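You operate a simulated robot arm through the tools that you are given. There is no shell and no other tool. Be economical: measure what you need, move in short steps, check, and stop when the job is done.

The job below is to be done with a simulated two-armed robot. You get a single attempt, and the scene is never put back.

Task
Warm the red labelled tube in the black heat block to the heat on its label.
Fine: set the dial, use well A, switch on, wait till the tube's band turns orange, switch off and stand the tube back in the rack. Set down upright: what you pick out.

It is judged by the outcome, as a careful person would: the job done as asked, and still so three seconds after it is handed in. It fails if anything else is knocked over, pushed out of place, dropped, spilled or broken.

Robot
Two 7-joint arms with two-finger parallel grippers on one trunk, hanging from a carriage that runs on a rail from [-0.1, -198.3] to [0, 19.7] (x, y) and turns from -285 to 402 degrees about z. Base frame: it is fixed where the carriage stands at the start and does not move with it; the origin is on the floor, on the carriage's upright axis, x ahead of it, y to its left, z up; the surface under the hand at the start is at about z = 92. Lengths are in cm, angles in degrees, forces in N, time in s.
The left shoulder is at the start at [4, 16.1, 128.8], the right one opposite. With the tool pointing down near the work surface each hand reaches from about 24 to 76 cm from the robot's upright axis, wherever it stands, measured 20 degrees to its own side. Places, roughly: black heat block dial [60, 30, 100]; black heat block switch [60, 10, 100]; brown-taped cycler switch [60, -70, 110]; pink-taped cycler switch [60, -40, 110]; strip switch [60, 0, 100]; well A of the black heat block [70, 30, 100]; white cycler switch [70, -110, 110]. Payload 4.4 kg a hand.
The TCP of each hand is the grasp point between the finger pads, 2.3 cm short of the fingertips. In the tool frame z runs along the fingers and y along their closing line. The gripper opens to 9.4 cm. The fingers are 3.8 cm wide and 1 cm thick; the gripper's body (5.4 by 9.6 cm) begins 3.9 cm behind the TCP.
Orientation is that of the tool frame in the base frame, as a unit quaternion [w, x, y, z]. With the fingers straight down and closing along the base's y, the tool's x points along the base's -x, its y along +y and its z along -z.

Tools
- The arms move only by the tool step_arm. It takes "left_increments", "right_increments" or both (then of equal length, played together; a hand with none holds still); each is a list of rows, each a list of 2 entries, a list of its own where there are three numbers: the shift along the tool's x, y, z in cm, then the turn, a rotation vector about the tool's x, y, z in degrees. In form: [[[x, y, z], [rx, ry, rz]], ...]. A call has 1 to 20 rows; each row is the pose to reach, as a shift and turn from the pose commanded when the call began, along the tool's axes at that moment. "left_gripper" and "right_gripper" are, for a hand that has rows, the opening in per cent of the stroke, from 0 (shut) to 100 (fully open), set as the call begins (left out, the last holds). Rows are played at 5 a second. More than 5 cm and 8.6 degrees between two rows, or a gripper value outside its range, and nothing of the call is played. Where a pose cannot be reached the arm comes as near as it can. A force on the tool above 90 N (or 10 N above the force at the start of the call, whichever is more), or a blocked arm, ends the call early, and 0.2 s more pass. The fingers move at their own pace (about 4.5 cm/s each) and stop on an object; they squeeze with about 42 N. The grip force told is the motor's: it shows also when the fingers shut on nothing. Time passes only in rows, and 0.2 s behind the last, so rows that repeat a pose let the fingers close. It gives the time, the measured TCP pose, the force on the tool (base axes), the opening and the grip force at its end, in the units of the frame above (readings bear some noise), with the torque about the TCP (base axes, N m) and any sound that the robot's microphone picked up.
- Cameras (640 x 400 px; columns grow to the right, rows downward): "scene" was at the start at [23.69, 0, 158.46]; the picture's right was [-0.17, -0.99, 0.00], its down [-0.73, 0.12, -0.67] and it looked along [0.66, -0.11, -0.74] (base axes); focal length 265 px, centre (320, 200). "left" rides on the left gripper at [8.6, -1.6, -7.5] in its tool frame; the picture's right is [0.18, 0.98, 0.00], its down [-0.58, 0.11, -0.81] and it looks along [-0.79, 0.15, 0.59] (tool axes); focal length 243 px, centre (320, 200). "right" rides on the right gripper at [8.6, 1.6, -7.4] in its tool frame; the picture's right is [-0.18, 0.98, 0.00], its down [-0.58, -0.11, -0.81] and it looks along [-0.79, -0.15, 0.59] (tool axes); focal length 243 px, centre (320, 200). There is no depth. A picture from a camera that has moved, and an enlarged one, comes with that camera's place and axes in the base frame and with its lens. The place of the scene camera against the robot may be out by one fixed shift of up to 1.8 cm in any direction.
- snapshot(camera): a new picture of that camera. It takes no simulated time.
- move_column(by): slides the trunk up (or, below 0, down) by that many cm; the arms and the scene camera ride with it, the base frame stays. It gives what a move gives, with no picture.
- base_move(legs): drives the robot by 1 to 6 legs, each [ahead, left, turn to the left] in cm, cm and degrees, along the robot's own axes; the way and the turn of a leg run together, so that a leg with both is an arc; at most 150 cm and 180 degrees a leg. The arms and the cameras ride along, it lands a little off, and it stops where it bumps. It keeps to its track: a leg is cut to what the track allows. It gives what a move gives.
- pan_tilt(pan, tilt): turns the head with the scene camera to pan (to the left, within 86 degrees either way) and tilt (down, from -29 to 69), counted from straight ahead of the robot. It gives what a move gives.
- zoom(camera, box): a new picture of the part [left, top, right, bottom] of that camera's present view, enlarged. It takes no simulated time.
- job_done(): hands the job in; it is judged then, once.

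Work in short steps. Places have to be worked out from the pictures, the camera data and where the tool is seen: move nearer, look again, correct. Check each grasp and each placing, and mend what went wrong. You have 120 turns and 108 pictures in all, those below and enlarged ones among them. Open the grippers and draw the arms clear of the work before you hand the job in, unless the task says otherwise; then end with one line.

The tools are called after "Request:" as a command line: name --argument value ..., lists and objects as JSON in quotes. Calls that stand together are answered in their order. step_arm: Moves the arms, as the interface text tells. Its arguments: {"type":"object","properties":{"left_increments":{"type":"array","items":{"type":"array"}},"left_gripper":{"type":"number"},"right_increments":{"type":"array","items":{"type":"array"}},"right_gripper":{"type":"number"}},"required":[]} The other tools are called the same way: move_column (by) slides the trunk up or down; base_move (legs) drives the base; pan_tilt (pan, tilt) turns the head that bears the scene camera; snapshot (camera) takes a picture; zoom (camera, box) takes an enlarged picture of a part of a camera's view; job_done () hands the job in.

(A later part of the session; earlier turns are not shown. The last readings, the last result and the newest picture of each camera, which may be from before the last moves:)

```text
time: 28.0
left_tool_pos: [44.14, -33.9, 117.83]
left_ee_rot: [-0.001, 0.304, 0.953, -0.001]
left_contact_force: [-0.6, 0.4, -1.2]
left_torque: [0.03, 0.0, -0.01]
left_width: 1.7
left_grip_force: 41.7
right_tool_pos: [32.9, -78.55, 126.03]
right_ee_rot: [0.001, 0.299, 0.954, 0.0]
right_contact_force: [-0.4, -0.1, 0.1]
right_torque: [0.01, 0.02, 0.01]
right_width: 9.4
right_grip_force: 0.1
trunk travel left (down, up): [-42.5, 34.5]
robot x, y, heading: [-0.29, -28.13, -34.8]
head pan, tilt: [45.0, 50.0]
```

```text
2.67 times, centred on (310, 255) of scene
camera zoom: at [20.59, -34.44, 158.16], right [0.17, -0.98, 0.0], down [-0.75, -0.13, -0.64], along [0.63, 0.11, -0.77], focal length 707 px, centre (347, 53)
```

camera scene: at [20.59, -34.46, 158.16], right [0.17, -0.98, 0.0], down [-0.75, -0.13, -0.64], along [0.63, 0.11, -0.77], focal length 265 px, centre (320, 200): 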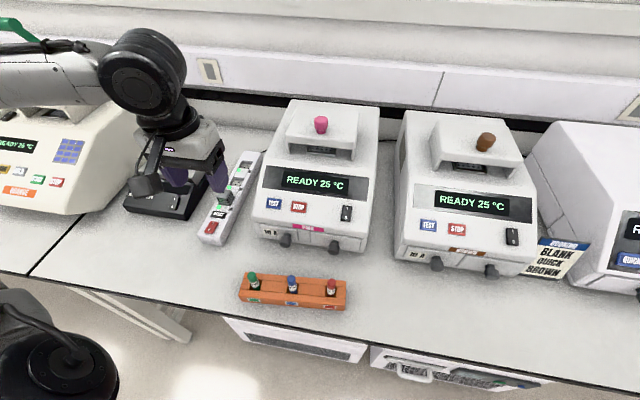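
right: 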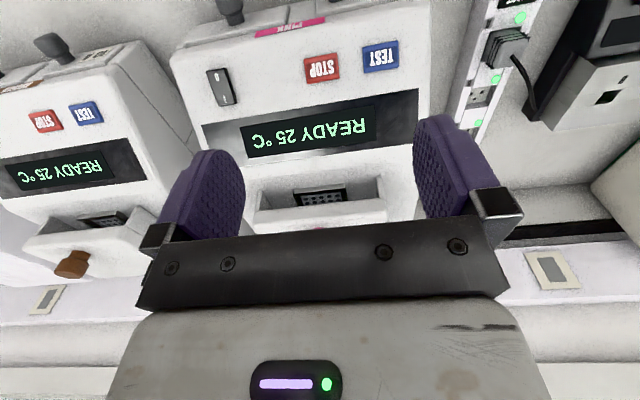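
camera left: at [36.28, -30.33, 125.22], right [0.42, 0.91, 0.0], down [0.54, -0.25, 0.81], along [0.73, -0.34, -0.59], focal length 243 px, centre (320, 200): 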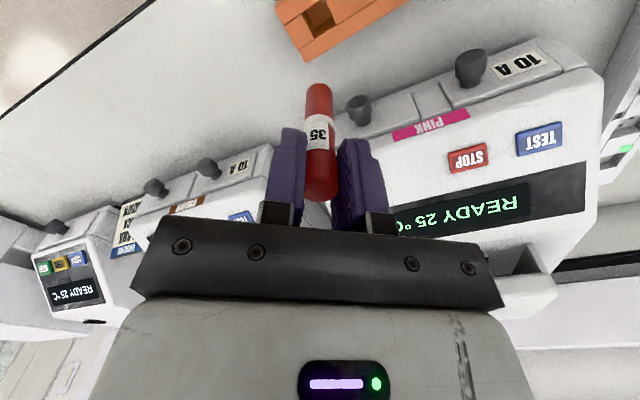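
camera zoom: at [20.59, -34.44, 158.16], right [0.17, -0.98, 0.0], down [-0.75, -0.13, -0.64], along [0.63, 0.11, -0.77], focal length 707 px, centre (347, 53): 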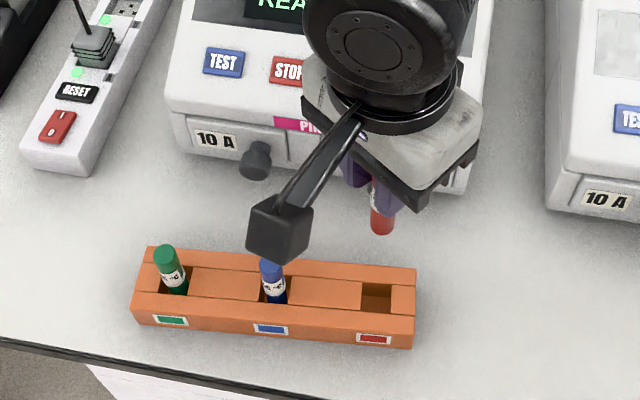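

The tube came out cleanly; its bottom is about 8 cm below the grasp point. I raise a bit and drive back to the heat block.

Request:
step_arm --left_increments '[[[0, 0, -4], [0, 0, 0]], [[0, 0, -7], [0, 0, 0]], [[0, 0, -7], [0, 0, 0]]]'

Request:
base_move --legs '[[-22.7, 32.9, 0]]'

Request:
snapshot --camera "scene"

```text
time: 28.8
left_tool_pos: [44.07, -34.08, 124.96]
left_ee_rot: [-0.001, 0.303, 0.953, 0.0]
left_contact_force: [0.0, 0.0, -0.9]
left_torque: [-0.01, -0.02, 0.0]
left_width: 1.75
left_grip_force: 42.0
right_tool_pos: [32.89, -78.59, 126.06]
right_ee_rot: [0.0, 0.3, 0.954, 0.0]
right_contact_force: [-0.9, 0.3, -0.2]
right_torque: [-0.04, 0.01, 0.02]
right_width: 9.42
right_grip_force: 0.1
trunk travel left (down, up): [-42.5, 34.5]
robot x, y, heading: [-0.12, -27.94, -34.8]
head pan, tilt: [45.0, 50.0]
```

```text
time: 31.3
left_tool_pos: [44.0, 5.17, 124.86]
left_ee_rot: [-0.002, 0.304, 0.953, -0.001]
left_contact_force: [0.0, -0.5, -0.2]
left_torque: [0.0, -0.02, 0.02]
left_width: 1.75
left_grip_force: 42.4
right_tool_pos: [32.82, -39.26, 126.11]
right_ee_rot: [0.0, 0.302, 0.953, 0.001]
right_contact_force: [0.4, -0.3, -0.9]
right_torque: [-0.02, 0.01, -0.02]
right_width: 9.41
right_grip_force: 0.0
trunk travel left (down, up): [-42.5, 34.5]
robot x, y, heading: [-0.25, 11.37, -35.0]
head pan, tilt: [45.0, 50.0]
```

```text
71 pictures are left
camera scene: at [20.58, 4.9, 158.16], right [0.17, -0.98, 0.0], down [-0.75, -0.13, -0.64], along [0.63, 0.11, -0.77], focal length 265 px, centre (320, 200)
```

scene: 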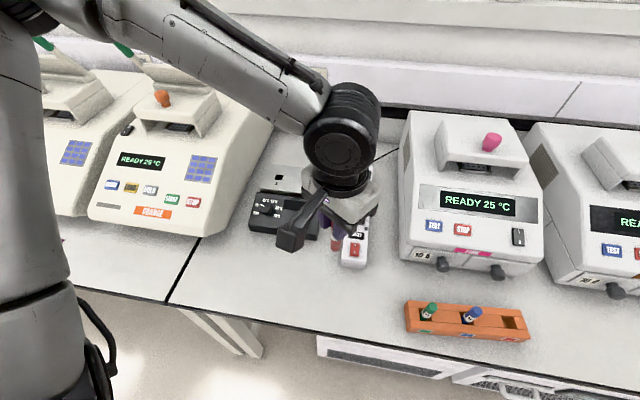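

I move the tube over the front of the block, squared up, to view well A along the tube.

Request:
step_arm --left_increments '[[[-0.15, 3.75, 0.7], [0, 0, -5]], [[-0.3, 7.5, 1.4], [0, 0, -10]], [[-0.45, 11.2, 2.1], [0, 0, -15]], [[-0.6, 15, 2.8], [0, 0, -20]], [[-0.75, 18.7, 3.6], [0, 0, -25]], [[-0.9, 22.5, 4.3], [0, 0, -30]], [[-1.04, 26.2, 5], [0, 0, -35.3]], [[-1.04, 26.2, 5], [0, 0, -35.3]]]'

Request:
snapshot --camera "left"

Request:
zoom --camera "scene" --box '[220, 120, 370, 240]'

```text
time: 33.1
left_tool_pos: [60.33, 25.79, 119.89]
left_ee_rot: [0.0, 0.001, 1.0, 0.001]
left_contact_force: [0.4, -0.6, -0.4]
left_torque: [-0.04, 0.02, -0.05]
left_width: 1.74
left_grip_force: 41.7
right_tool_pos: [32.81, -39.4, 126.12]
right_ee_rot: [0.0, 0.301, 0.954, 0.0]
right_contact_force: [0.1, 0.2, 0.1]
right_torque: [-0.04, 0.0, 0.04]
right_width: 9.41
right_grip_force: 0.1
trunk travel left (down, up): [-42.5, 34.5]
robot x, y, heading: [0.09, 11.37, -35.2]
head pan, tilt: [45.0, 50.0]
```

```text
70 pictures are left
camera left: at [51.66, 24.21, 127.18], right [-0.18, 0.98, 0.0], down [0.58, 0.11, 0.81], along [0.79, 0.15, -0.59], focal length 243 px, centre (320, 200)
```

left: 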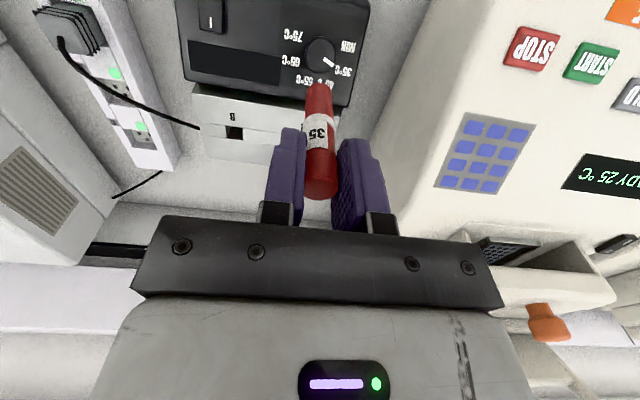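

```text
3.33 times, centred on (295, 180) of scene
camera zoom: at [20.58, 4.86, 158.16], right [0.17, -0.98, 0.0], down [-0.75, -0.13, -0.64], along [0.63, 0.11, -0.77], focal length 883 px, centre (403, 267)
```

zoom: 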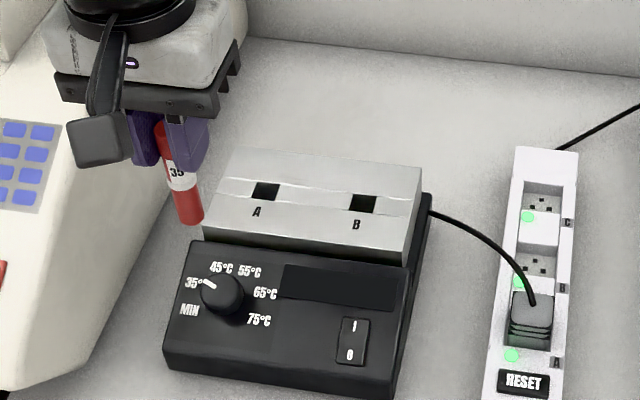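

Combining several views, well A's mouth is near [74.9, 25.6, 100]. I bring the tube to hover about 4 cm above it and compare in both cameras.

Request:
step_arm --left_increments '[[[-3.6, -0.1, 1], [0, 0, 0]], [[-7.2, -0.1, 3], [0, 0, 0]], [[-10.8, -0.2, 5], [0, 0, 0]], [[-14.5, -0.2, 7.5], [0, 0, 0]], [[-14.5, -0.2, 7.5], [0, 0, 0]]]'

Request:
zoom --camera "left" --box '[200, 20, 440, 170]'

Request:
zoom --camera "scene" --box '[240, 125, 340, 205]'

```text
time: 34.3
left_tool_pos: [74.55, 25.64, 112.22]
left_ee_rot: [-0.001, 0.002, 1.0, 0.0]
left_contact_force: [0.7, -0.2, -0.9]
left_torque: [0.01, -0.02, 0.03]
left_width: 1.75
left_grip_force: 41.8
right_tool_pos: [32.84, -39.29, 126.0]
right_ee_rot: [0.0, 0.302, 0.953, 0.0]
right_contact_force: [0.5, 0.5, -1.0]
right_torque: [0.02, 0.01, -0.02]
right_width: 9.39
right_grip_force: 0.0
trunk travel left (down, up): [-42.5, 34.5]
robot x, y, heading: [0.17, 11.51, -35.1]
head pan, tilt: [45.0, 50.0]
```

```text
2.67 times, centred on (320, 95) of left
camera zoom: at [66.01, 24.02, 119.63], right [-0.18, 0.98, 0.0], down [0.58, 0.11, 0.81], along [0.79, 0.15, -0.59], focal length 647 px, centre (320, 480)
```

zoom: 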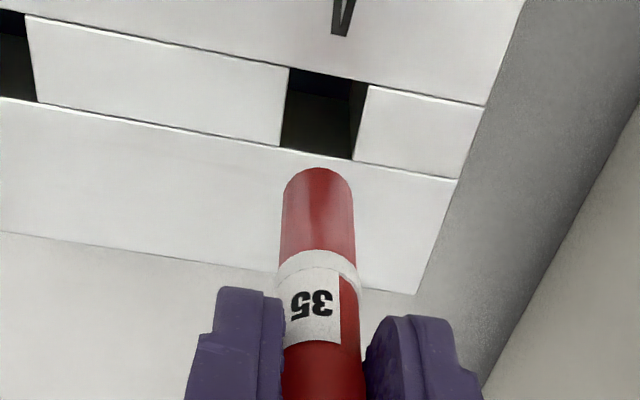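

```text
5.00 times, centred on (290, 165) of scene
camera zoom: at [20.59, 4.89, 158.16], right [0.17, -0.98, 0.0], down [-0.75, -0.13, -0.64], along [0.63, 0.11, -0.77], focal length 1325 px, centre (470, 375)
```

zoom: 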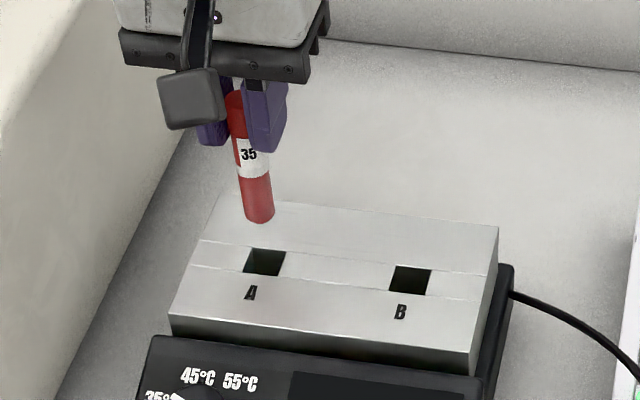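

Well A's centre is at about [74.7, 25.7, 100], and the tube is within 2 mm of it. I nudge and lower to just above the mouth.

Request:
step_arm --left_increments '[[[-0.2, 0.2, 1.5], [0, 0, 0]], [[-0.2, 0.2, 3.2], [0, 0, 0]], [[-0.2, 0.2, 3.2], [0, 0, 0]]]'

Request:
zoom --camera "left" --box '[240, 50, 400, 150]'

Request:
zoom --camera "scene" --box '[260, 150, 320, 195]'

```text
time: 35.1
left_tool_pos: [74.8, 25.91, 109.15]
left_ee_rot: [-0.001, 0.002, 1.0, 0.0]
left_contact_force: [0.1, -1.4, -0.3]
left_torque: [-0.01, -0.03, 0.02]
left_width: 1.75
left_grip_force: 42.1
right_tool_pos: [32.83, -39.33, 126.09]
right_ee_rot: [0.0, 0.302, 0.953, 0.0]
right_contact_force: [0.5, 0.0, -0.1]
right_torque: [0.02, -0.04, -0.03]
right_width: 9.4
right_grip_force: 0.0
trunk travel left (down, up): [-42.5, 34.5]
robot x, y, heading: [-0.04, 11.64, -35.1]
head pan, tilt: [45.0, 50.0]
```

```text
4.00 times, centred on (320, 100) of left
camera zoom: at [66.16, 24.29, 116.61], right [-0.18, 0.98, 0.0], down [0.58, 0.11, 0.81], along [0.79, 0.15, -0.59], focal length 970 px, centre (320, 600)
```

zoom: 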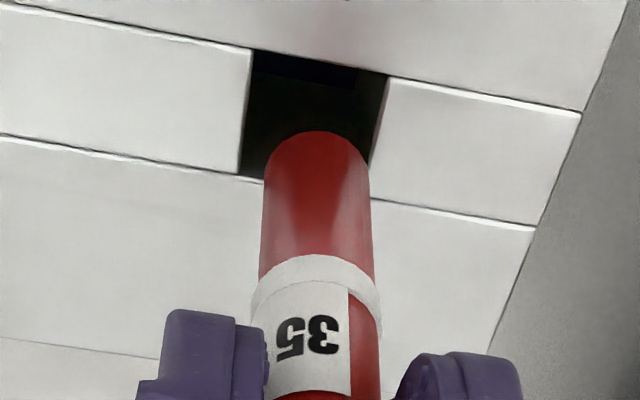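

```text
8.89 times, centred on (290, 172) of scene
camera zoom: at [20.59, 4.88, 158.16], right [0.17, -0.98, 0.0], down [-0.75, -0.13, -0.64], along [0.63, 0.11, -0.77], focal length 2356 px, centre (587, 444)
```

zoom: 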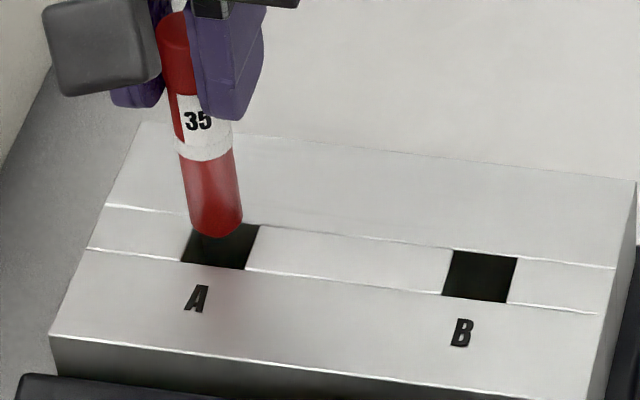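

The tube's end lines up with the well mouth. I lower 1.5 cm gently and look again.

Request:
step_arm --left_increments '[[[0, 0, 0.5], [0, 0, 0]], [[0, 0, 1], [0, 0, 0]], [[0, 0, 1.5], [0, 0, 0]], [[0, 0, 1.5], [0, 0, 0]]]'

Request:
zoom --camera "left" --box '[240, 50, 400, 150]'

Request:
zoom --camera "scene" --box '[260, 150, 320, 195]'

```text
time: 36.1
left_tool_pos: [75.24, 25.77, 108.12]
left_ee_rot: [0.003, 0.002, 1.0, -0.001]
left_contact_force: [-0.7, -0.7, 41.6]
left_torque: [0.0, -0.2, -0.05]
left_width: 1.77
left_grip_force: 41.8
right_tool_pos: [33.14, -39.21, 126.1]
right_ee_rot: [0.001, 0.302, 0.953, 0.001]
right_contact_force: [0.1, 0.0, 0.6]
right_torque: [0.02, 0.02, 0.0]
right_width: 9.4
right_grip_force: 0.1
trunk travel left (down, up): [-42.5, 34.5]
robot x, y, heading: [0.07, 11.55, -35.2]
head pan, tilt: [45.0, 50.0]
```

```text
4.00 times, centred on (320, 100) of left
camera zoom: at [66.59, 24.2, 115.46], right [-0.18, 0.98, 0.0], down [0.58, 0.11, 0.81], along [0.8, 0.14, -0.59], focal length 970 px, centre (320, 600)
```

zoom: 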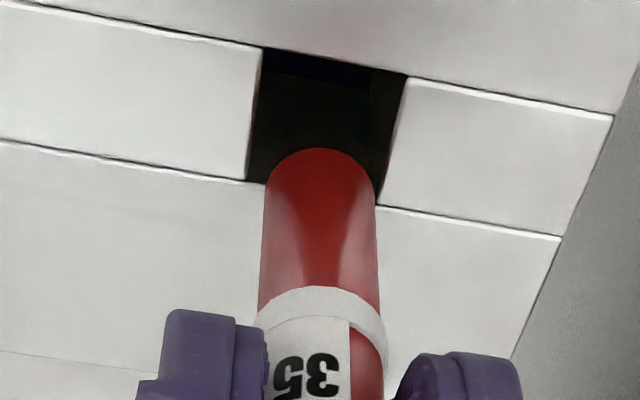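

```text
8.89 times, centred on (290, 172) of scene
camera zoom: at [20.8, 4.92, 158.25], right [0.17, -0.98, 0.0], down [-0.75, -0.13, -0.65], along [0.64, 0.11, -0.76], focal length 2356 px, centre (587, 444)
```

zoom: 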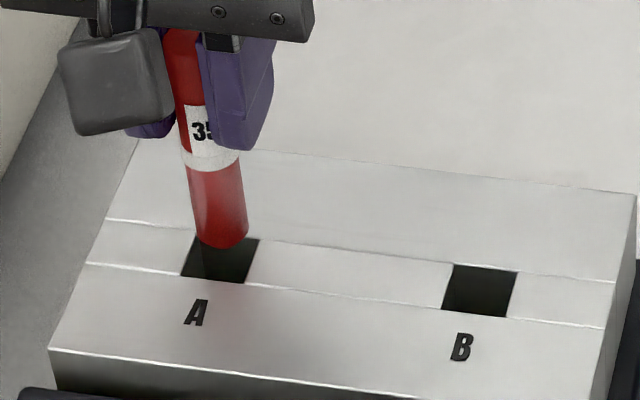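

The tube's end met the metal just behind the well (42 N), which puts the block top at z ≈ 101.2 and the well centre about 0.8–1 cm nearer. I lift off and shift back 0.85 cm.

Request:
step_arm --left_increments '[[[0, 0, -1.3], [0, 0, 0]], [[0.45, 0, -1.3], [0, 0, 0]], [[0.85, -0.05, -1.3], [0, 0, 0]], [[0.85, -0.05, -1.1], [0, 0, 0]]]'

Request:
zoom --camera "left" --box '[240, 50, 400, 150]'

Request:
zoom --camera "scene" --box '[260, 150, 320, 195]'

```text
time: 37.1
left_tool_pos: [73.84, 25.71, 108.69]
left_ee_rot: [0.0, 0.001, 1.0, 0.0]
left_contact_force: [1.0, -0.4, -0.2]
left_torque: [-0.01, 0.01, 0.01]
left_width: 1.72
left_grip_force: 42.3
right_tool_pos: [32.83, -39.36, 126.09]
right_ee_rot: [0.0, 0.302, 0.953, 0.0]
right_contact_force: [0.3, 0.2, -0.2]
right_torque: [0.0, 0.01, 0.0]
right_width: 9.4
right_grip_force: 0.1
trunk travel left (down, up): [-42.5, 34.5]
robot x, y, heading: [0.35, 11.69, -35.3]
head pan, tilt: [45.0, 50.0]
```

```text
4.00 times, centred on (320, 100) of left
camera zoom: at [65.31, 24.16, 116.1], right [-0.18, 0.98, 0.0], down [0.58, 0.11, 0.81], along [0.79, 0.15, -0.59], focal length 970 px, centre (320, 600)
```

zoom: 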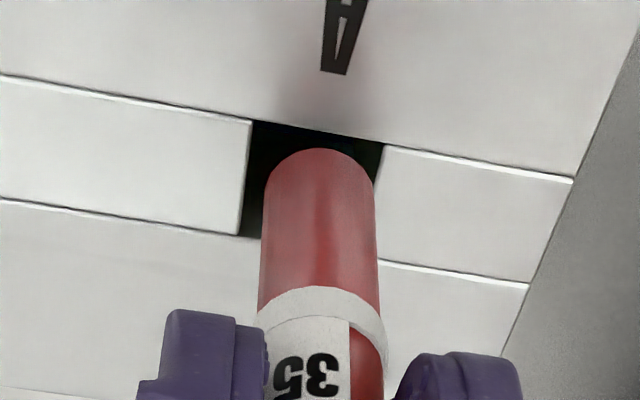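

```text
8.89 times, centred on (290, 172) of scene
camera zoom: at [20.58, 4.88, 158.16], right [0.17, -0.98, 0.0], down [-0.75, -0.13, -0.64], along [0.63, 0.11, -0.77], focal length 2356 px, centre (587, 444)
```

zoom: 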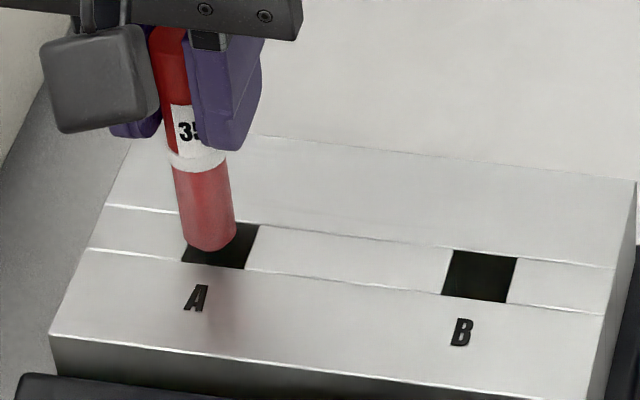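

Now the tube's end sits over the well, about 1.5 mm too far left. I nudge it and lower 2 cm carefully.

Request:
step_arm --left_increments '[[[-0.1, -0.14, 0], [0, 0, 0]], [[-0.1, -0.14, 0.6], [0, 0, 0]], [[-0.1, -0.14, 1.2], [0, 0, 0]], [[-0.1, -0.14, 1.8], [0, 0, 0]], [[-0.1, -0.14, 1.8], [0, 0, 0]]]'

Request:
zoom --camera "scene" --box '[260, 150, 320, 195]'

Request:
zoom --camera "left" --box '[240, 50, 400, 150]'

```text
time: 38.3
left_tool_pos: [74.08, 25.7, 106.94]
left_ee_rot: [0.001, 0.001, 1.0, 0.0]
left_contact_force: [10.3, 0.1, -0.6]
left_torque: [-0.01, -0.76, 0.0]
left_width: 1.75
left_grip_force: 41.9
right_tool_pos: [32.94, -39.35, 126.2]
right_ee_rot: [0.001, 0.301, 0.954, 0.001]
right_contact_force: [0.2, 0.7, -1.2]
right_torque: [0.01, -0.03, 0.02]
right_width: 9.39
right_grip_force: 0.0
trunk travel left (down, up): [-42.5, 34.5]
robot x, y, heading: [0.05, 11.67, -35.0]
head pan, tilt: [45.0, 50.0]
```

```text
8.89 times, centred on (290, 172) of scene
camera zoom: at [20.68, 4.87, 158.18], right [0.17, -0.98, 0.0], down [-0.75, -0.13, -0.64], along [0.63, 0.11, -0.77], focal length 2356 px, centre (587, 444)
```

zoom: 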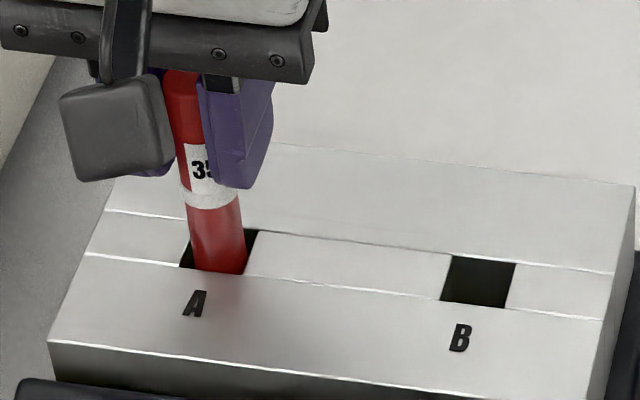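

```text
4.00 times, centred on (320, 100) of left
camera zoom: at [65.63, 24.01, 114.36], right [-0.18, 0.98, 0.0], down [0.58, 0.11, 0.81], along [0.79, 0.15, -0.59], focal length 970 px, centre (320, 600)
```

zoom: 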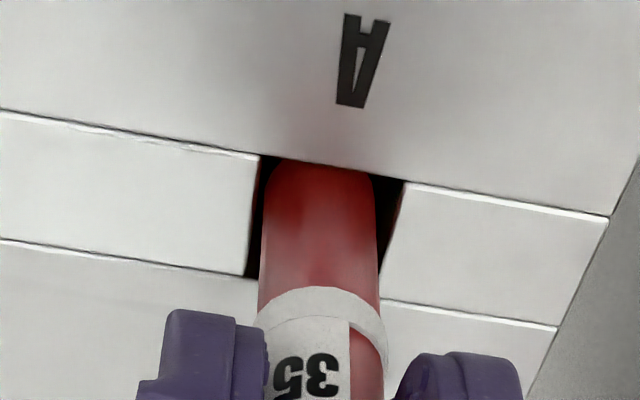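

The tube has entered the well, leaning on the near wall (10 N). I ease 0.25 cm away from it and continue down until it seats.

Request:
step_arm --left_increments '[[[-0.25, 0.05, 0], [0, 0, 0]], [[-0.25, 0.05, 0.6], [0, 0, 0]], [[-0.25, 0.05, 1.2], [0, 0, 0]], [[-0.25, 0.05, 1.8], [0, 0, 0]], [[-0.25, 0.05, 2.4], [0, 0, 0]], [[-0.25, 0.05, 2.4], [0, 0, 0]]]'

Request:
zoom --camera "scene" --box '[255, 145, 325, 197]'

```text
time: 39.7
left_tool_pos: [74.18, 25.83, 104.56]
left_ee_rot: [-0.001, 0.001, 1.0, 0.0]
left_contact_force: [2.7, 0.2, 0.3]
left_torque: [0.0, -0.22, 0.03]
left_width: 1.75
left_grip_force: 42.2
right_tool_pos: [32.83, -39.33, 126.16]
right_ee_rot: [0.0, 0.302, 0.953, 0.0]
right_contact_force: [-0.3, 0.3, -0.4]
right_torque: [-0.04, 0.01, -0.01]
right_width: 9.37
right_grip_force: 0.0
trunk travel left (down, up): [-42.5, 34.5]
robot x, y, heading: [-0.33, 11.58, -35.0]
head pan, tilt: [45.0, 50.0]
```

```text
7.69 times, centred on (290, 171) of scene
camera zoom: at [20.61, 4.88, 158.17], right [0.17, -0.98, 0.0], down [-0.75, -0.13, -0.64], along [0.63, 0.11, -0.77], focal length 2038 px, centre (551, 423)
```

zoom: 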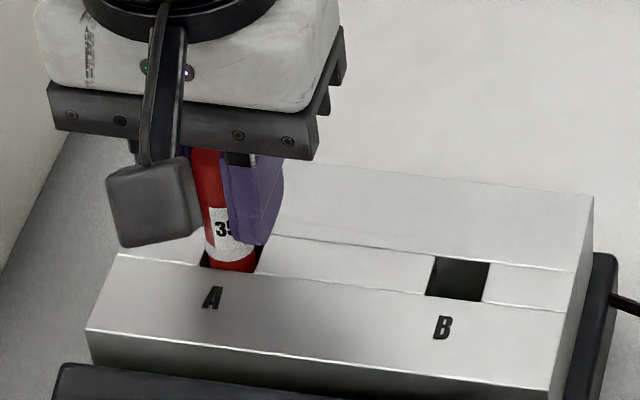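

No floor contact yet; I lower a bit further in small steps.

Request:
step_arm --left_increments '[[[-0.05, 0, 0.3], [0, 0, 0]], [[-0.05, 0, 0.6], [0, 0, 0]], [[-0.05, 0, 0.9], [0, 0, 0]], [[-0.05, 0, 0.9], [0, 0, 0]]]'

Request:
zoom --camera "scene" --box '[255, 145, 325, 197]'

Request:
zoom --camera "left" --box '[220, 70, 420, 220]'

```text
time: 40.7
left_tool_pos: [74.51, 25.71, 104.05]
left_ee_rot: [0.001, 0.001, 1.0, -0.002]
left_contact_force: [-22.5, 2.7, 54.2]
left_torque: [0.29, 0.57, 0.03]
left_width: 1.77
left_grip_force: 42.5
right_tool_pos: [33.05, -39.21, 126.04]
right_ee_rot: [0.001, 0.3, 0.954, 0.001]
right_contact_force: [-0.3, 0.1, 0.4]
right_torque: [-0.02, -0.01, 0.01]
right_width: 9.38
right_grip_force: 0.0
trunk travel left (down, up): [-42.5, 34.5]
robot x, y, heading: [0.23, 11.53, -35.2]
head pan, tilt: [45.0, 50.0]
```

```text
7.69 times, centred on (290, 171) of scene
camera zoom: at [20.68, 4.98, 158.25], right [0.17, -0.98, 0.0], down [-0.75, -0.13, -0.64], along [0.63, 0.11, -0.77], focal length 2038 px, centre (551, 423)
```

zoom: 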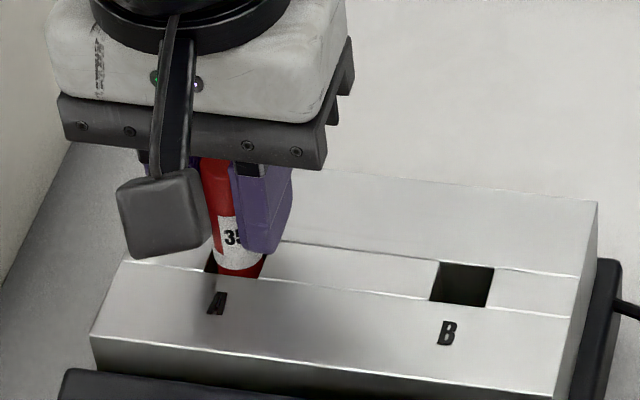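

```text
2.67 times, centred on (320, 145) of left
camera zoom: at [65.93, 24.12, 111.46], right [-0.18, 0.98, 0.0], down [0.58, 0.11, 0.81], along [0.79, 0.14, -0.59], focal length 647 px, centre (320, 347)
```

zoom: 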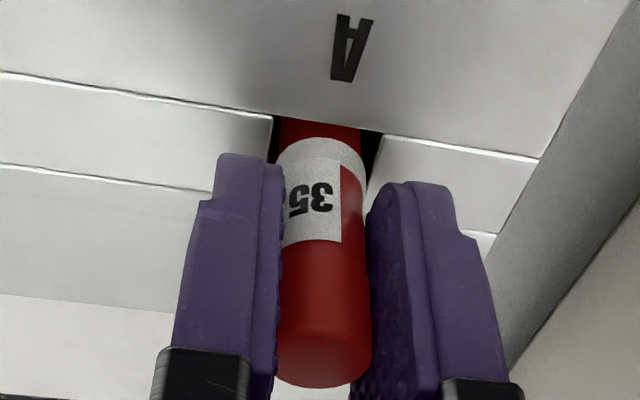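

The tube has bottomed. I ease off the push, recentre, then release it.

Request:
step_arm --left_increments '[[[0.1, 0, -0.45], [0, 0, 0]], [[0.1, 0, -0.45], [0, 0, 0]]]'

Request:
step_arm --left_increments '[[[0, 0, 0], [0, 0, 0]], [[0, 0, 0], [0, 0, 0]], [[0, 0, 0], [0, 0, 0]]]' --left_gripper 50

Request:
zoom --camera "left" --box '[220, 70, 420, 220]'

```text
time: 41.3
left_tool_pos: [74.53, 25.7, 104.14]
left_ee_rot: [0.001, 0.002, 1.0, 0.0]
left_contact_force: [1.0, -0.5, 18.2]
left_torque: [-0.04, -0.41, -0.02]
left_width: 1.76
left_grip_force: 41.7
right_tool_pos: [33.03, -39.43, 126.09]
right_ee_rot: [0.001, 0.302, 0.953, 0.001]
right_contact_force: [0.5, 0.3, -0.4]
right_torque: [0.0, 0.02, 0.01]
right_width: 9.41
right_grip_force: 0.1
trunk travel left (down, up): [-42.5, 34.5]
robot x, y, heading: [0.13, 11.36, -35.1]
head pan, tilt: [45.0, 50.0]
```

```text
time: 42.1
left_tool_pos: [74.09, 25.58, 104.01]
left_ee_rot: [-0.001, 0.001, 1.0, 0.0]
left_contact_force: [0.7, -0.4, 0.2]
left_torque: [-0.02, 0.03, 0.0]
left_width: 4.71
left_grip_force: 0.1
right_tool_pos: [32.78, -39.27, 126.12]
right_ee_rot: [0.0, 0.301, 0.954, 0.0]
right_contact_force: [-0.5, 0.2, -0.4]
right_torque: [0.04, 0.0, -0.01]
right_width: 9.4
right_grip_force: 0.1
trunk travel left (down, up): [-42.5, 34.5]
robot x, y, heading: [0.19, 11.26, -35.1]
head pan, tilt: [45.0, 50.0]
```

```text
2.67 times, centred on (320, 145) of left
camera zoom: at [65.69, 24.09, 111.43], right [-0.18, 0.98, 0.0], down [0.58, 0.11, 0.81], along [0.79, 0.15, -0.59], focal length 647 px, centre (320, 347)
```

zoom: 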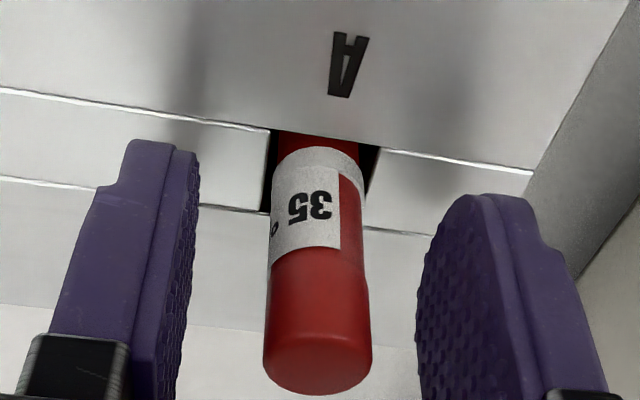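

The tube stands in well A. I raise the hand clear, straight up, and look.

Request:
step_arm --left_increments '[[[0, 0, -2], [0, 0, 0]], [[0, 0, -5], [0, 0, 0]], [[0, 0, -9], [0, 0, 0]], [[0, 0, -13], [0, 0, 0]], [[0, 0, -13], [0, 0, 0]]]'

Request:
zoom --camera "scene" --box '[235, 130, 345, 240]'

```text
time: 43.3
left_tool_pos: [74.35, 25.62, 116.98]
left_ee_rot: [-0.001, 0.0, 1.0, 0.0]
left_contact_force: [-0.6, 0.0, 0.2]
left_torque: [0.02, 0.01, 0.0]
left_width: 4.7
left_grip_force: 0.0
right_tool_pos: [32.8, -39.25, 126.11]
right_ee_rot: [-0.001, 0.302, 0.953, 0.0]
right_contact_force: [-0.5, -0.3, 0.3]
right_torque: [-0.01, -0.01, 0.01]
right_width: 9.38
right_grip_force: 0.0
trunk travel left (down, up): [-42.5, 34.5]
robot x, y, heading: [0.2, 11.14, -34.9]
head pan, tilt: [45.0, 50.0]
```

```text
3.64 times, centred on (290, 185) of scene
camera zoom: at [20.58, 4.88, 158.16], right [0.17, -0.98, 0.0], down [-0.75, -0.13, -0.64], along [0.63, 0.11, -0.77], focal length 964 px, centre (429, 254)
```

zoom: 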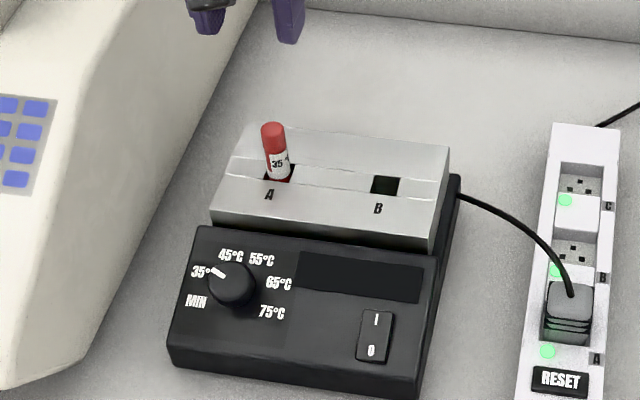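

The tube is upright in well A and the dial reads 35. Next I close the fingers and turn the hand 90° over the switch so that only a narrow edge presses the "I" end.

Request:
step_arm --left_increments '[[[1.5, -1, 0.2], [0, 0, 8.2]], [[3, -2, 0.4], [0, 0, 16.4]], [[4.5, -3, 0.6], [0, 0, 24.6]], [[6, -4, 1], [0, 0, 32.8]], [[7.5, -5, 1.5], [0, 0, 41]], [[9, -6, 2], [0, 0, 49.2]], [[10.5, -7, 2.3], [0, 0, 57.4]], [[11.5, -8, 2.6], [0, 0, 65.6]], [[12.5, -9, 2.8], [0, 0, 73.8]], [[13, -9.5, 3], [0, 0, 82]], [[13.4, -10, 3], [0, 0, 90]], [[13.4, -10, 3], [0, 0, 90]]]' --left_gripper 0

Request:
snapshot --camera "left"

```text
time: 45.9
left_tool_pos: [60.66, 15.86, 114.05]
left_ee_rot: [0.0, 0.709, 0.705, 0.0]
left_contact_force: [0.2, -1.1, 0.1]
left_torque: [0.02, 0.02, 0.01]
left_width: 0.01
left_grip_force: 42.3
right_tool_pos: [32.81, -39.37, 126.11]
right_ee_rot: [0.0, 0.301, 0.954, 0.0]
right_contact_force: [0.7, -0.4, 0.5]
right_torque: [0.03, 0.01, 0.01]
right_width: 9.41
right_grip_force: 0.1
trunk travel left (down, up): [-42.5, 34.5]
robot x, y, heading: [0.35, 11.65, -35.2]
head pan, tilt: [45.0, 50.0]
```

```text
53 pictures are left
camera left: at [59.16, 24.47, 121.48], right [0.98, 0.18, 0.0], down [0.11, -0.58, 0.81], along [0.14, -0.79, -0.59], focal length 243 px, centre (320, 200)
```

left: 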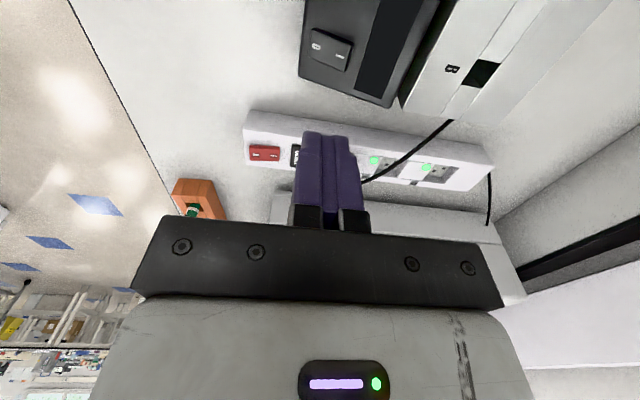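

The switch is at about [61.8, 14.6, 96], with the "I" end toward the back at x ≈ 63. I tilt to the panel's slope and come to 5 cm short of it.

Request:
step_arm --left_increments '[[[-0.4, 0, 3], [-5, 0, 0]], [[-0.8, 0, 6], [-10, 0, 0]], [[-1.16, 0, 9], [-15, 0, 0]], [[-1.16, 0, 10.5], [-20, 0, 0]], [[-1.16, 0, 10.5], [-20, 0, 0]]]'

Request:
snapshot --camera "left"

Request:
zoom --camera "scene" --box '[245, 170, 345, 250]'

```text
time: 47.1
left_tool_pos: [60.77, 14.54, 103.62]
left_ee_rot: [0.123, 0.697, 0.695, 0.123]
left_contact_force: [0.3, 0.1, 0.2]
left_torque: [0.01, 0.04, 0.0]
left_width: 0.01
left_grip_force: 42.0
right_tool_pos: [32.78, -39.29, 126.08]
right_ee_rot: [0.0, 0.302, 0.953, 0.0]
right_contact_force: [0.3, -0.1, 0.8]
right_torque: [0.0, 0.03, 0.02]
right_width: 9.38
right_grip_force: 0.1
trunk travel left (down, up): [-42.5, 34.5]
robot x, y, heading: [0.18, 11.42, -35.3]
head pan, tilt: [45.0, 50.0]
```

```text
52 pictures are left
camera left: at [56.74, 23.18, 109.99], right [0.92, 0.18, 0.34], down [-0.17, -0.58, 0.8], along [0.34, -0.79, -0.5], focal length 243 px, centre (320, 200)
```

left: 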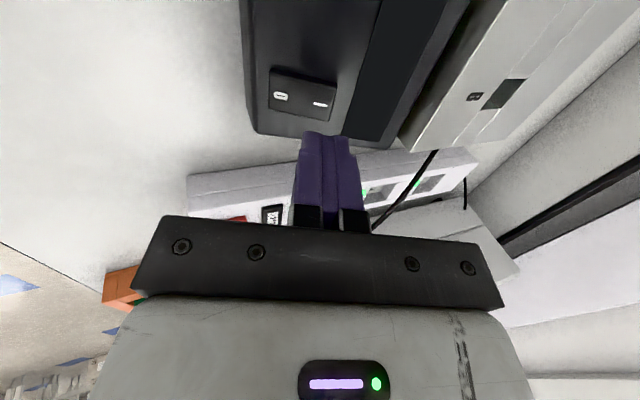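

```text
5.00 times, centred on (295, 210) of scene
camera zoom: at [20.59, 4.88, 158.16], right [0.17, -0.98, 0.0], down [-0.75, -0.13, -0.64], along [0.63, 0.11, -0.77], focal length 1325 px, centre (445, 150)
```

zoom: 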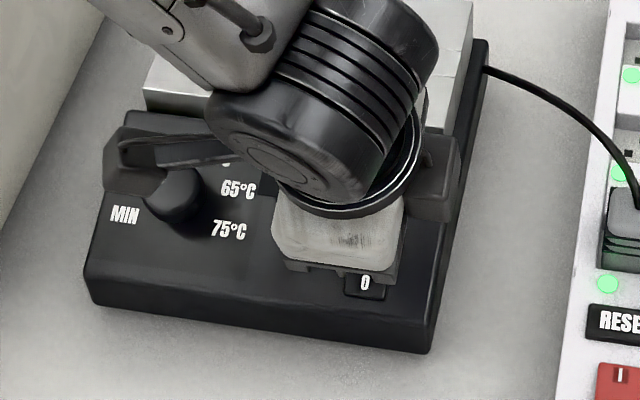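

Triangulated, the "I" mark is at about [62.7, 14.9, 98.0]. I move onto it along the panel's normal and then press in small steps.

Request:
step_arm --left_increments '[[[0.3, 0.3, 1.5], [0, 0, 0]], [[0.3, 0.3, 3], [0, 0, 0]], [[0.3, 0.3, 3.4], [0, 0, 0]], [[0.3, 0.3, 3.7], [0, 0, 0]], [[0.3, 0.3, 3.7], [0, 0, 0]]]'

Request:
zoom --camera "left" --box '[220, 50, 420, 200]'

```text
time: 48.3
left_tool_pos: [62.31, 14.82, 100.24]
left_ee_rot: [0.123, 0.697, 0.696, 0.123]
left_contact_force: [-6.1, 3.0, 16.0]
left_torque: [0.08, 0.16, -0.01]
left_width: 0.0
left_grip_force: 42.2
right_tool_pos: [32.83, -39.28, 126.12]
right_ee_rot: [0.0, 0.301, 0.954, 0.0]
right_contact_force: [-0.6, 0.1, -1.1]
right_torque: [0.05, -0.02, 0.0]
right_width: 9.42
right_grip_force: 0.0
trunk travel left (down, up): [-42.5, 34.5]
robot x, y, heading: [-0.43, 11.57, -35.0]
head pan, tilt: [45.0, 50.0]
```

```text
2.67 times, centred on (320, 125) of left
camera zoom: at [58.35, 23.55, 106.68], right [0.92, 0.18, 0.34], down [-0.17, -0.58, 0.8], along [0.34, -0.79, -0.5], focal length 647 px, centre (320, 400)
```

zoom: 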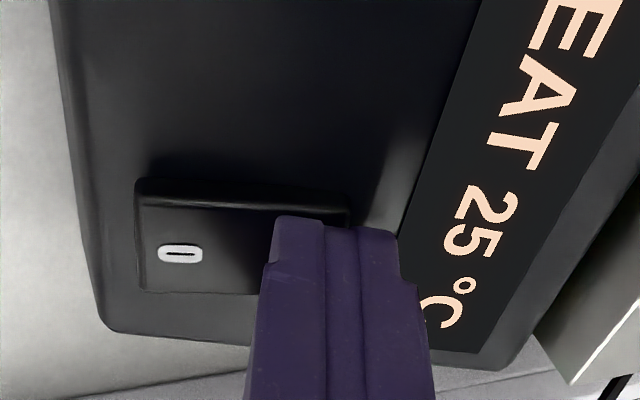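

The display lit up with "HEAT 25 °C", so it is on. I back off along the normal and watch.

Request:
step_arm --left_increments '[[[0, 0, -2], [0, 0, 0]], [[0, 0, -5], [0, 0, 0]], [[0, 0, -5], [0, 0, 0]]]'

Request:
zoom --camera "left" --box '[200, 0, 500, 180]'

Request:
zoom --camera "scene" --box '[235, 130, 345, 240]'

```text
time: 49.1
left_tool_pos: [60.5, 14.99, 104.84]
left_ee_rot: [0.123, 0.697, 0.696, 0.122]
left_contact_force: [0.4, -0.3, 0.9]
left_torque: [0.01, -0.03, -0.03]
left_width: 0.0
left_grip_force: 41.8
right_tool_pos: [32.81, -39.29, 126.25]
right_ee_rot: [0.0, 0.302, 0.953, 0.0]
right_contact_force: [-0.2, 0.5, -0.5]
right_torque: [0.02, -0.02, 0.0]
right_width: 9.38
right_grip_force: 0.1
trunk travel left (down, up): [-42.5, 34.5]
robot x, y, heading: [-0.23, 11.3, -35.1]
head pan, tilt: [45.0, 50.0]
```

```text
2.13 times, centred on (350, 90) of left
camera zoom: at [56.52, 23.62, 111.25], right [0.92, 0.18, 0.33], down [-0.17, -0.58, 0.8], along [0.34, -0.79, -0.51], focal length 518 px, centre (256, 435)
```

zoom: 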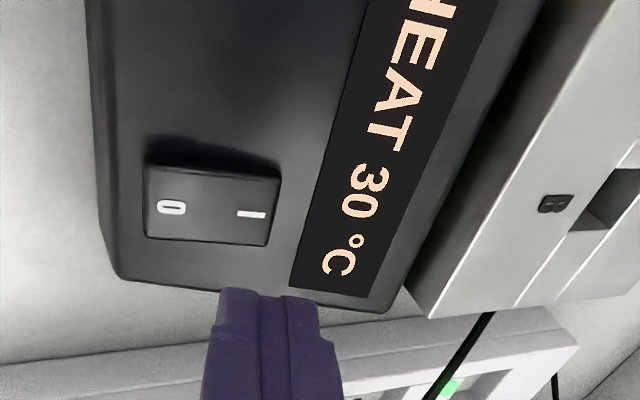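

```text
3.64 times, centred on (290, 185) of scene
camera zoom: at [20.58, 4.87, 158.16], right [0.17, -0.98, 0.0], down [-0.75, -0.13, -0.64], along [0.63, 0.11, -0.77], focal length 964 px, centre (429, 254)
```

zoom: 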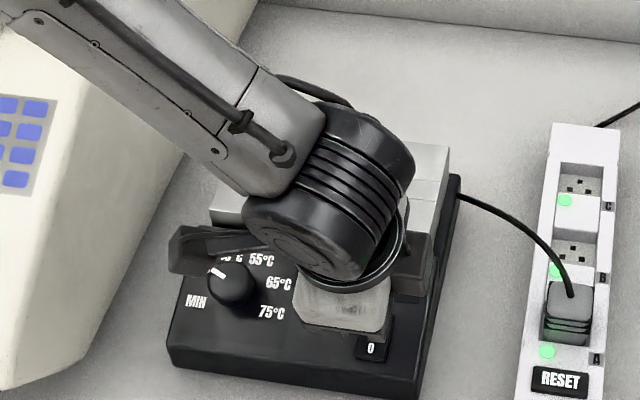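

It is heating (30 °C). I draw the hand aside so that the scene camera sees the tube.

Request:
step_arm --left_increments '[[[-2.7, -2.4, -1.3], [0, 0, 0]], [[-5.4, -4.8, -2.5], [0, 0, 0]], [[-8, -7.2, -3.7], [0, 0, 0]], [[-8, -7.2, -3.7], [0, 0, 0]]]'

Request:
zoom --camera "scene" --box '[235, 130, 345, 240]'

```text
time: 50.1
left_tool_pos: [52.57, 7.0, 105.9]
left_ee_rot: [0.123, 0.697, 0.696, 0.122]
left_contact_force: [-0.3, -0.1, -1.1]
left_torque: [0.0, -0.02, 0.0]
left_width: 0.0
left_grip_force: 42.2
right_tool_pos: [32.87, -39.24, 126.12]
right_ee_rot: [0.0, 0.301, 0.954, 0.0]
right_contact_force: [0.8, -0.7, 0.4]
right_torque: [-0.02, 0.01, 0.0]
right_width: 9.42
right_grip_force: 0.0
trunk travel left (down, up): [-42.5, 34.5]
robot x, y, heading: [-0.09, 11.6, -35.2]
head pan, tilt: [45.0, 50.0]
```

```text
3.64 times, centred on (290, 185) of scene
camera zoom: at [20.59, 4.9, 158.16], right [0.17, -0.98, 0.0], down [-0.75, -0.13, -0.64], along [0.63, 0.11, -0.77], focal length 964 px, centre (429, 254)
```

zoom: 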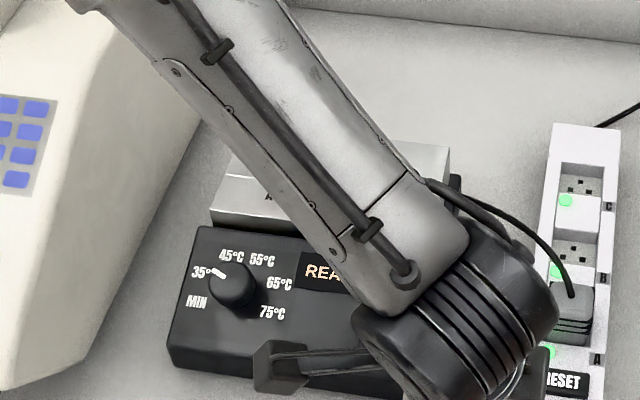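

The display says READY now, but the forearm hides the tube. I move the hand up and to the left, in front of the block, to clear the view.

Request:
step_arm --left_increments '[[[2, 0, -3], [0, 0, 0]], [[6, -0.2, -5], [0, 0, 0]], [[11, -0.4, -6.5], [0, 0, 0]], [[16, -0.4, -6.5], [0, 0, 0]], [[20, -0.4, -6.5], [0, 0, 0]], [[20, -0.4, -6.5], [0, 0, 0]]]'

Request:
zoom --camera "scene" --box '[235, 130, 345, 240]'

```text
refused: row 3 steps farther than a row can; nothing moved
```

```text
3.64 times, centred on (290, 185) of scene
camera zoom: at [20.59, 4.9, 158.16], right [0.17, -0.98, 0.0], down [-0.75, -0.13, -0.64], along [0.63, 0.11, -0.77], focal length 964 px, centre (429, 254)
```

zoom: 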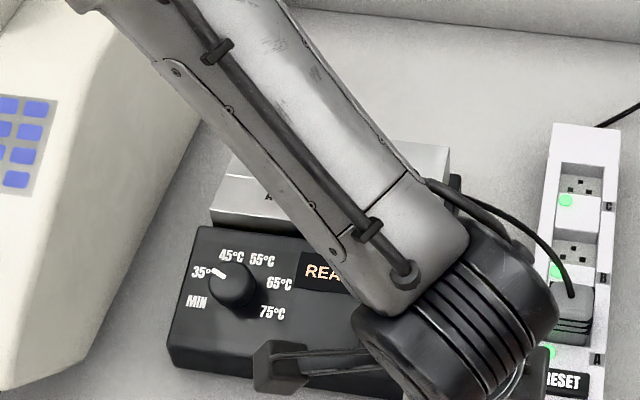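

One row was too long; I resend the move with smaller steps.

Request:
step_arm --left_increments '[[[2, 0, -3], [0, 0, 0]], [[6, -0.2, -5], [0, 0, 0]], [[10.5, -0.4, -6.5], [0, 0, 0]], [[15.2, -0.4, -6.5], [0, 0, 0]], [[20, -0.4, -6.5], [0, 0, 0]], [[20, -0.4, -6.5], [0, 0, 0]]]'

Request:
zoom --camera "scene" --box '[235, 130, 345, 240]'

```text
time: 51.5
left_tool_pos: [50.29, 26.89, 111.74]
left_ee_rot: [0.123, 0.698, 0.695, 0.121]
left_contact_force: [-0.3, 0.8, -0.7]
left_torque: [0.01, 0.0, 0.02]
left_width: 0.0
left_grip_force: 41.9
left hand out of reach, approached as far as the arm can: row 5, 6
right_tool_pos: [32.75, -39.46, 126.1]
right_ee_rot: [-0.001, 0.302, 0.953, 0.001]
right_contact_force: [0.3, 0.4, 0.5]
right_torque: [0.01, 0.0, 0.04]
right_width: 9.41
right_grip_force: 0.1
trunk travel left (down, up): [-42.5, 34.5]
robot x, y, heading: [0.13, 11.44, -35.3]
head pan, tilt: [45.0, 50.0]
```

```text
3.64 times, centred on (290, 185) of scene
camera zoom: at [20.58, 4.85, 158.16], right [0.17, -0.98, 0.0], down [-0.75, -0.13, -0.64], along [0.63, 0.11, -0.77], focal length 964 px, centre (429, 254)
```

zoom: 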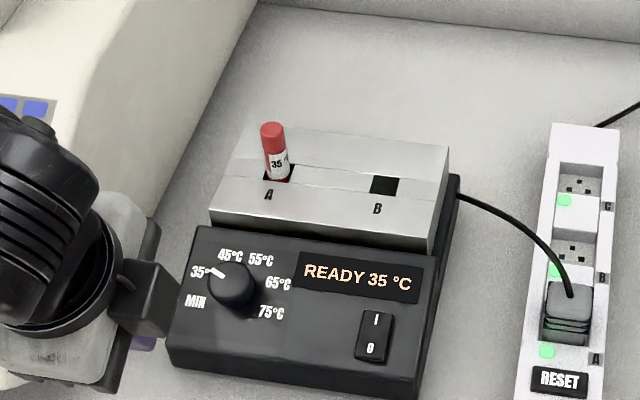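

READY 35 °C confirms the dial setting; the tube's band is still white. I wait 2 s and look.

Request:
step_arm --left_increments '[[[0, 0, 0], [0, 0, 0]], [[0, 0, 0], [0, 0, 0]], [[0, 0, 0], [0, 0, 0]], [[0, 0, 0], [0, 0, 0]], [[0, 0, 0], [0, 0, 0]], [[0, 0, 0], [0, 0, 0]], [[0, 0, 0], [0, 0, 0]], [[0, 0, 0], [0, 0, 0]], [[0, 0, 0], [0, 0, 0]], [[0, 0, 0], [0, 0, 0]]]'

Request:
zoom --camera "scene" --box '[255, 140, 345, 215]'

```text
time: 53.7
left_tool_pos: [50.28, 26.96, 111.75]
left_ee_rot: [0.122, 0.698, 0.695, 0.122]
left_contact_force: [0.3, 0.6, 1.1]
left_torque: [-0.03, -0.01, -0.03]
left_width: 0.01
left_grip_force: 42.2
right_tool_pos: [32.74, -39.34, 126.15]
right_ee_rot: [0.0, 0.302, 0.953, 0.0]
right_contact_force: [-0.4, -0.2, 0.2]
right_torque: [-0.02, -0.03, 0.0]
right_width: 9.39
right_grip_force: 0.1
trunk travel left (down, up): [-42.5, 34.5]
robot x, y, heading: [0.25, 11.67, -35.5]
head pan, tilt: [45.0, 50.0]
```

```text
5.33 times, centred on (300, 178) of scene
camera zoom: at [20.59, 4.88, 158.16], right [0.17, -0.98, 0.0], down [-0.75, -0.13, -0.64], along [0.63, 0.11, -0.77], focal length 1413 px, centre (427, 320)
```

zoom: 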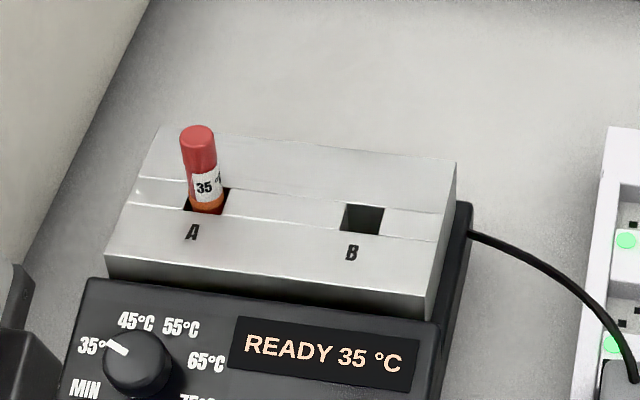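

The band has turned orange. I go back over the switch, this time lined up with the "0" end.

Request:
step_arm --left_increments '[[[-4, 1.2, 1], [0, 0, 0]], [[-8, 2.4, 3], [0, 0, 0]], [[-11, 3.6, 6], [0, 0, 0]], [[-12, 4.65, 9.5], [0, 0, 0]], [[-12, 4.65, 9.5], [0, 0, 0]]]'

Request:
zoom --camera "left" --box '[200, 0, 500, 180]'

```text
time: 54.9
left_tool_pos: [58.05, 14.86, 104.45]
left_ee_rot: [0.123, 0.697, 0.696, 0.122]
left_contact_force: [-0.2, 0.1, -0.5]
left_torque: [0.04, 0.0, -0.01]
left_width: 0.02
left_grip_force: 41.7
right_tool_pos: [32.75, -39.47, 126.15]
right_ee_rot: [0.001, 0.302, 0.953, -0.001]
right_contact_force: [-0.1, -0.4, 0.2]
right_torque: [0.02, 0.01, 0.0]
right_width: 9.39
right_grip_force: 0.0
trunk travel left (down, up): [-42.5, 34.5]
robot x, y, heading: [-0.06, 11.45, -35.2]
head pan, tilt: [45.0, 50.0]
```

```text
2.13 times, centred on (350, 90) of left
camera zoom: at [54.0, 23.53, 110.86], right [0.92, 0.18, 0.33], down [-0.17, -0.58, 0.8], along [0.34, -0.79, -0.5], focal length 518 px, centre (256, 435)
```

zoom: 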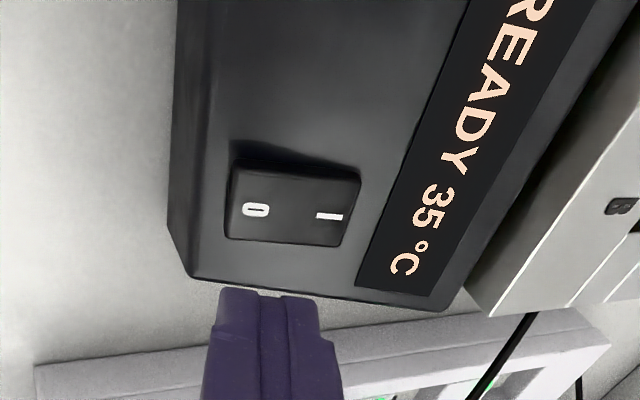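

The fingers line up with the "0" end in the same way. I press along the normal.

Request:
step_arm --left_increments '[[[0, 0, 2.5], [0, 0, 0]], [[0, 0, 4.4], [0, 0, 0]], [[0, 0, 4.9], [0, 0, 0]], [[0, 0, 5.3], [0, 0, 0]], [[0, 0, 5.3], [0, 0, 0]]]'

Request:
zoom --camera "left" --box '[220, 50, 420, 200]'

```text
time: 56.1
left_tool_pos: [59.82, 14.86, 99.45]
left_ee_rot: [0.123, 0.697, 0.696, 0.122]
left_contact_force: [-0.2, -0.1, 0.1]
left_torque: [0.02, 0.0, -0.03]
left_width: 0.0
left_grip_force: 42.6
right_tool_pos: [32.73, -39.29, 126.22]
right_ee_rot: [0.0, 0.302, 0.953, 0.0]
right_contact_force: [0.4, -0.6, -0.2]
right_torque: [-0.03, -0.01, -0.01]
right_width: 9.42
right_grip_force: 0.1
trunk travel left (down, up): [-42.5, 34.5]
robot x, y, heading: [0.31, 11.3, -35.1]
head pan, tilt: [45.0, 50.0]
```

```text
2.67 times, centred on (320, 125) of left
camera zoom: at [55.81, 23.51, 105.87], right [0.92, 0.18, 0.34], down [-0.17, -0.58, 0.8], along [0.34, -0.79, -0.5], focal length 647 px, centre (320, 400)
```

zoom: 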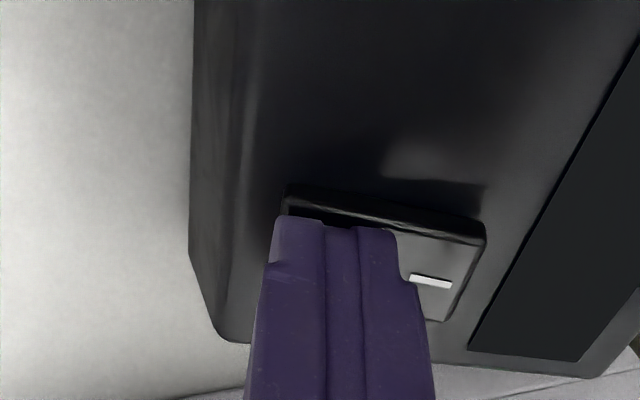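

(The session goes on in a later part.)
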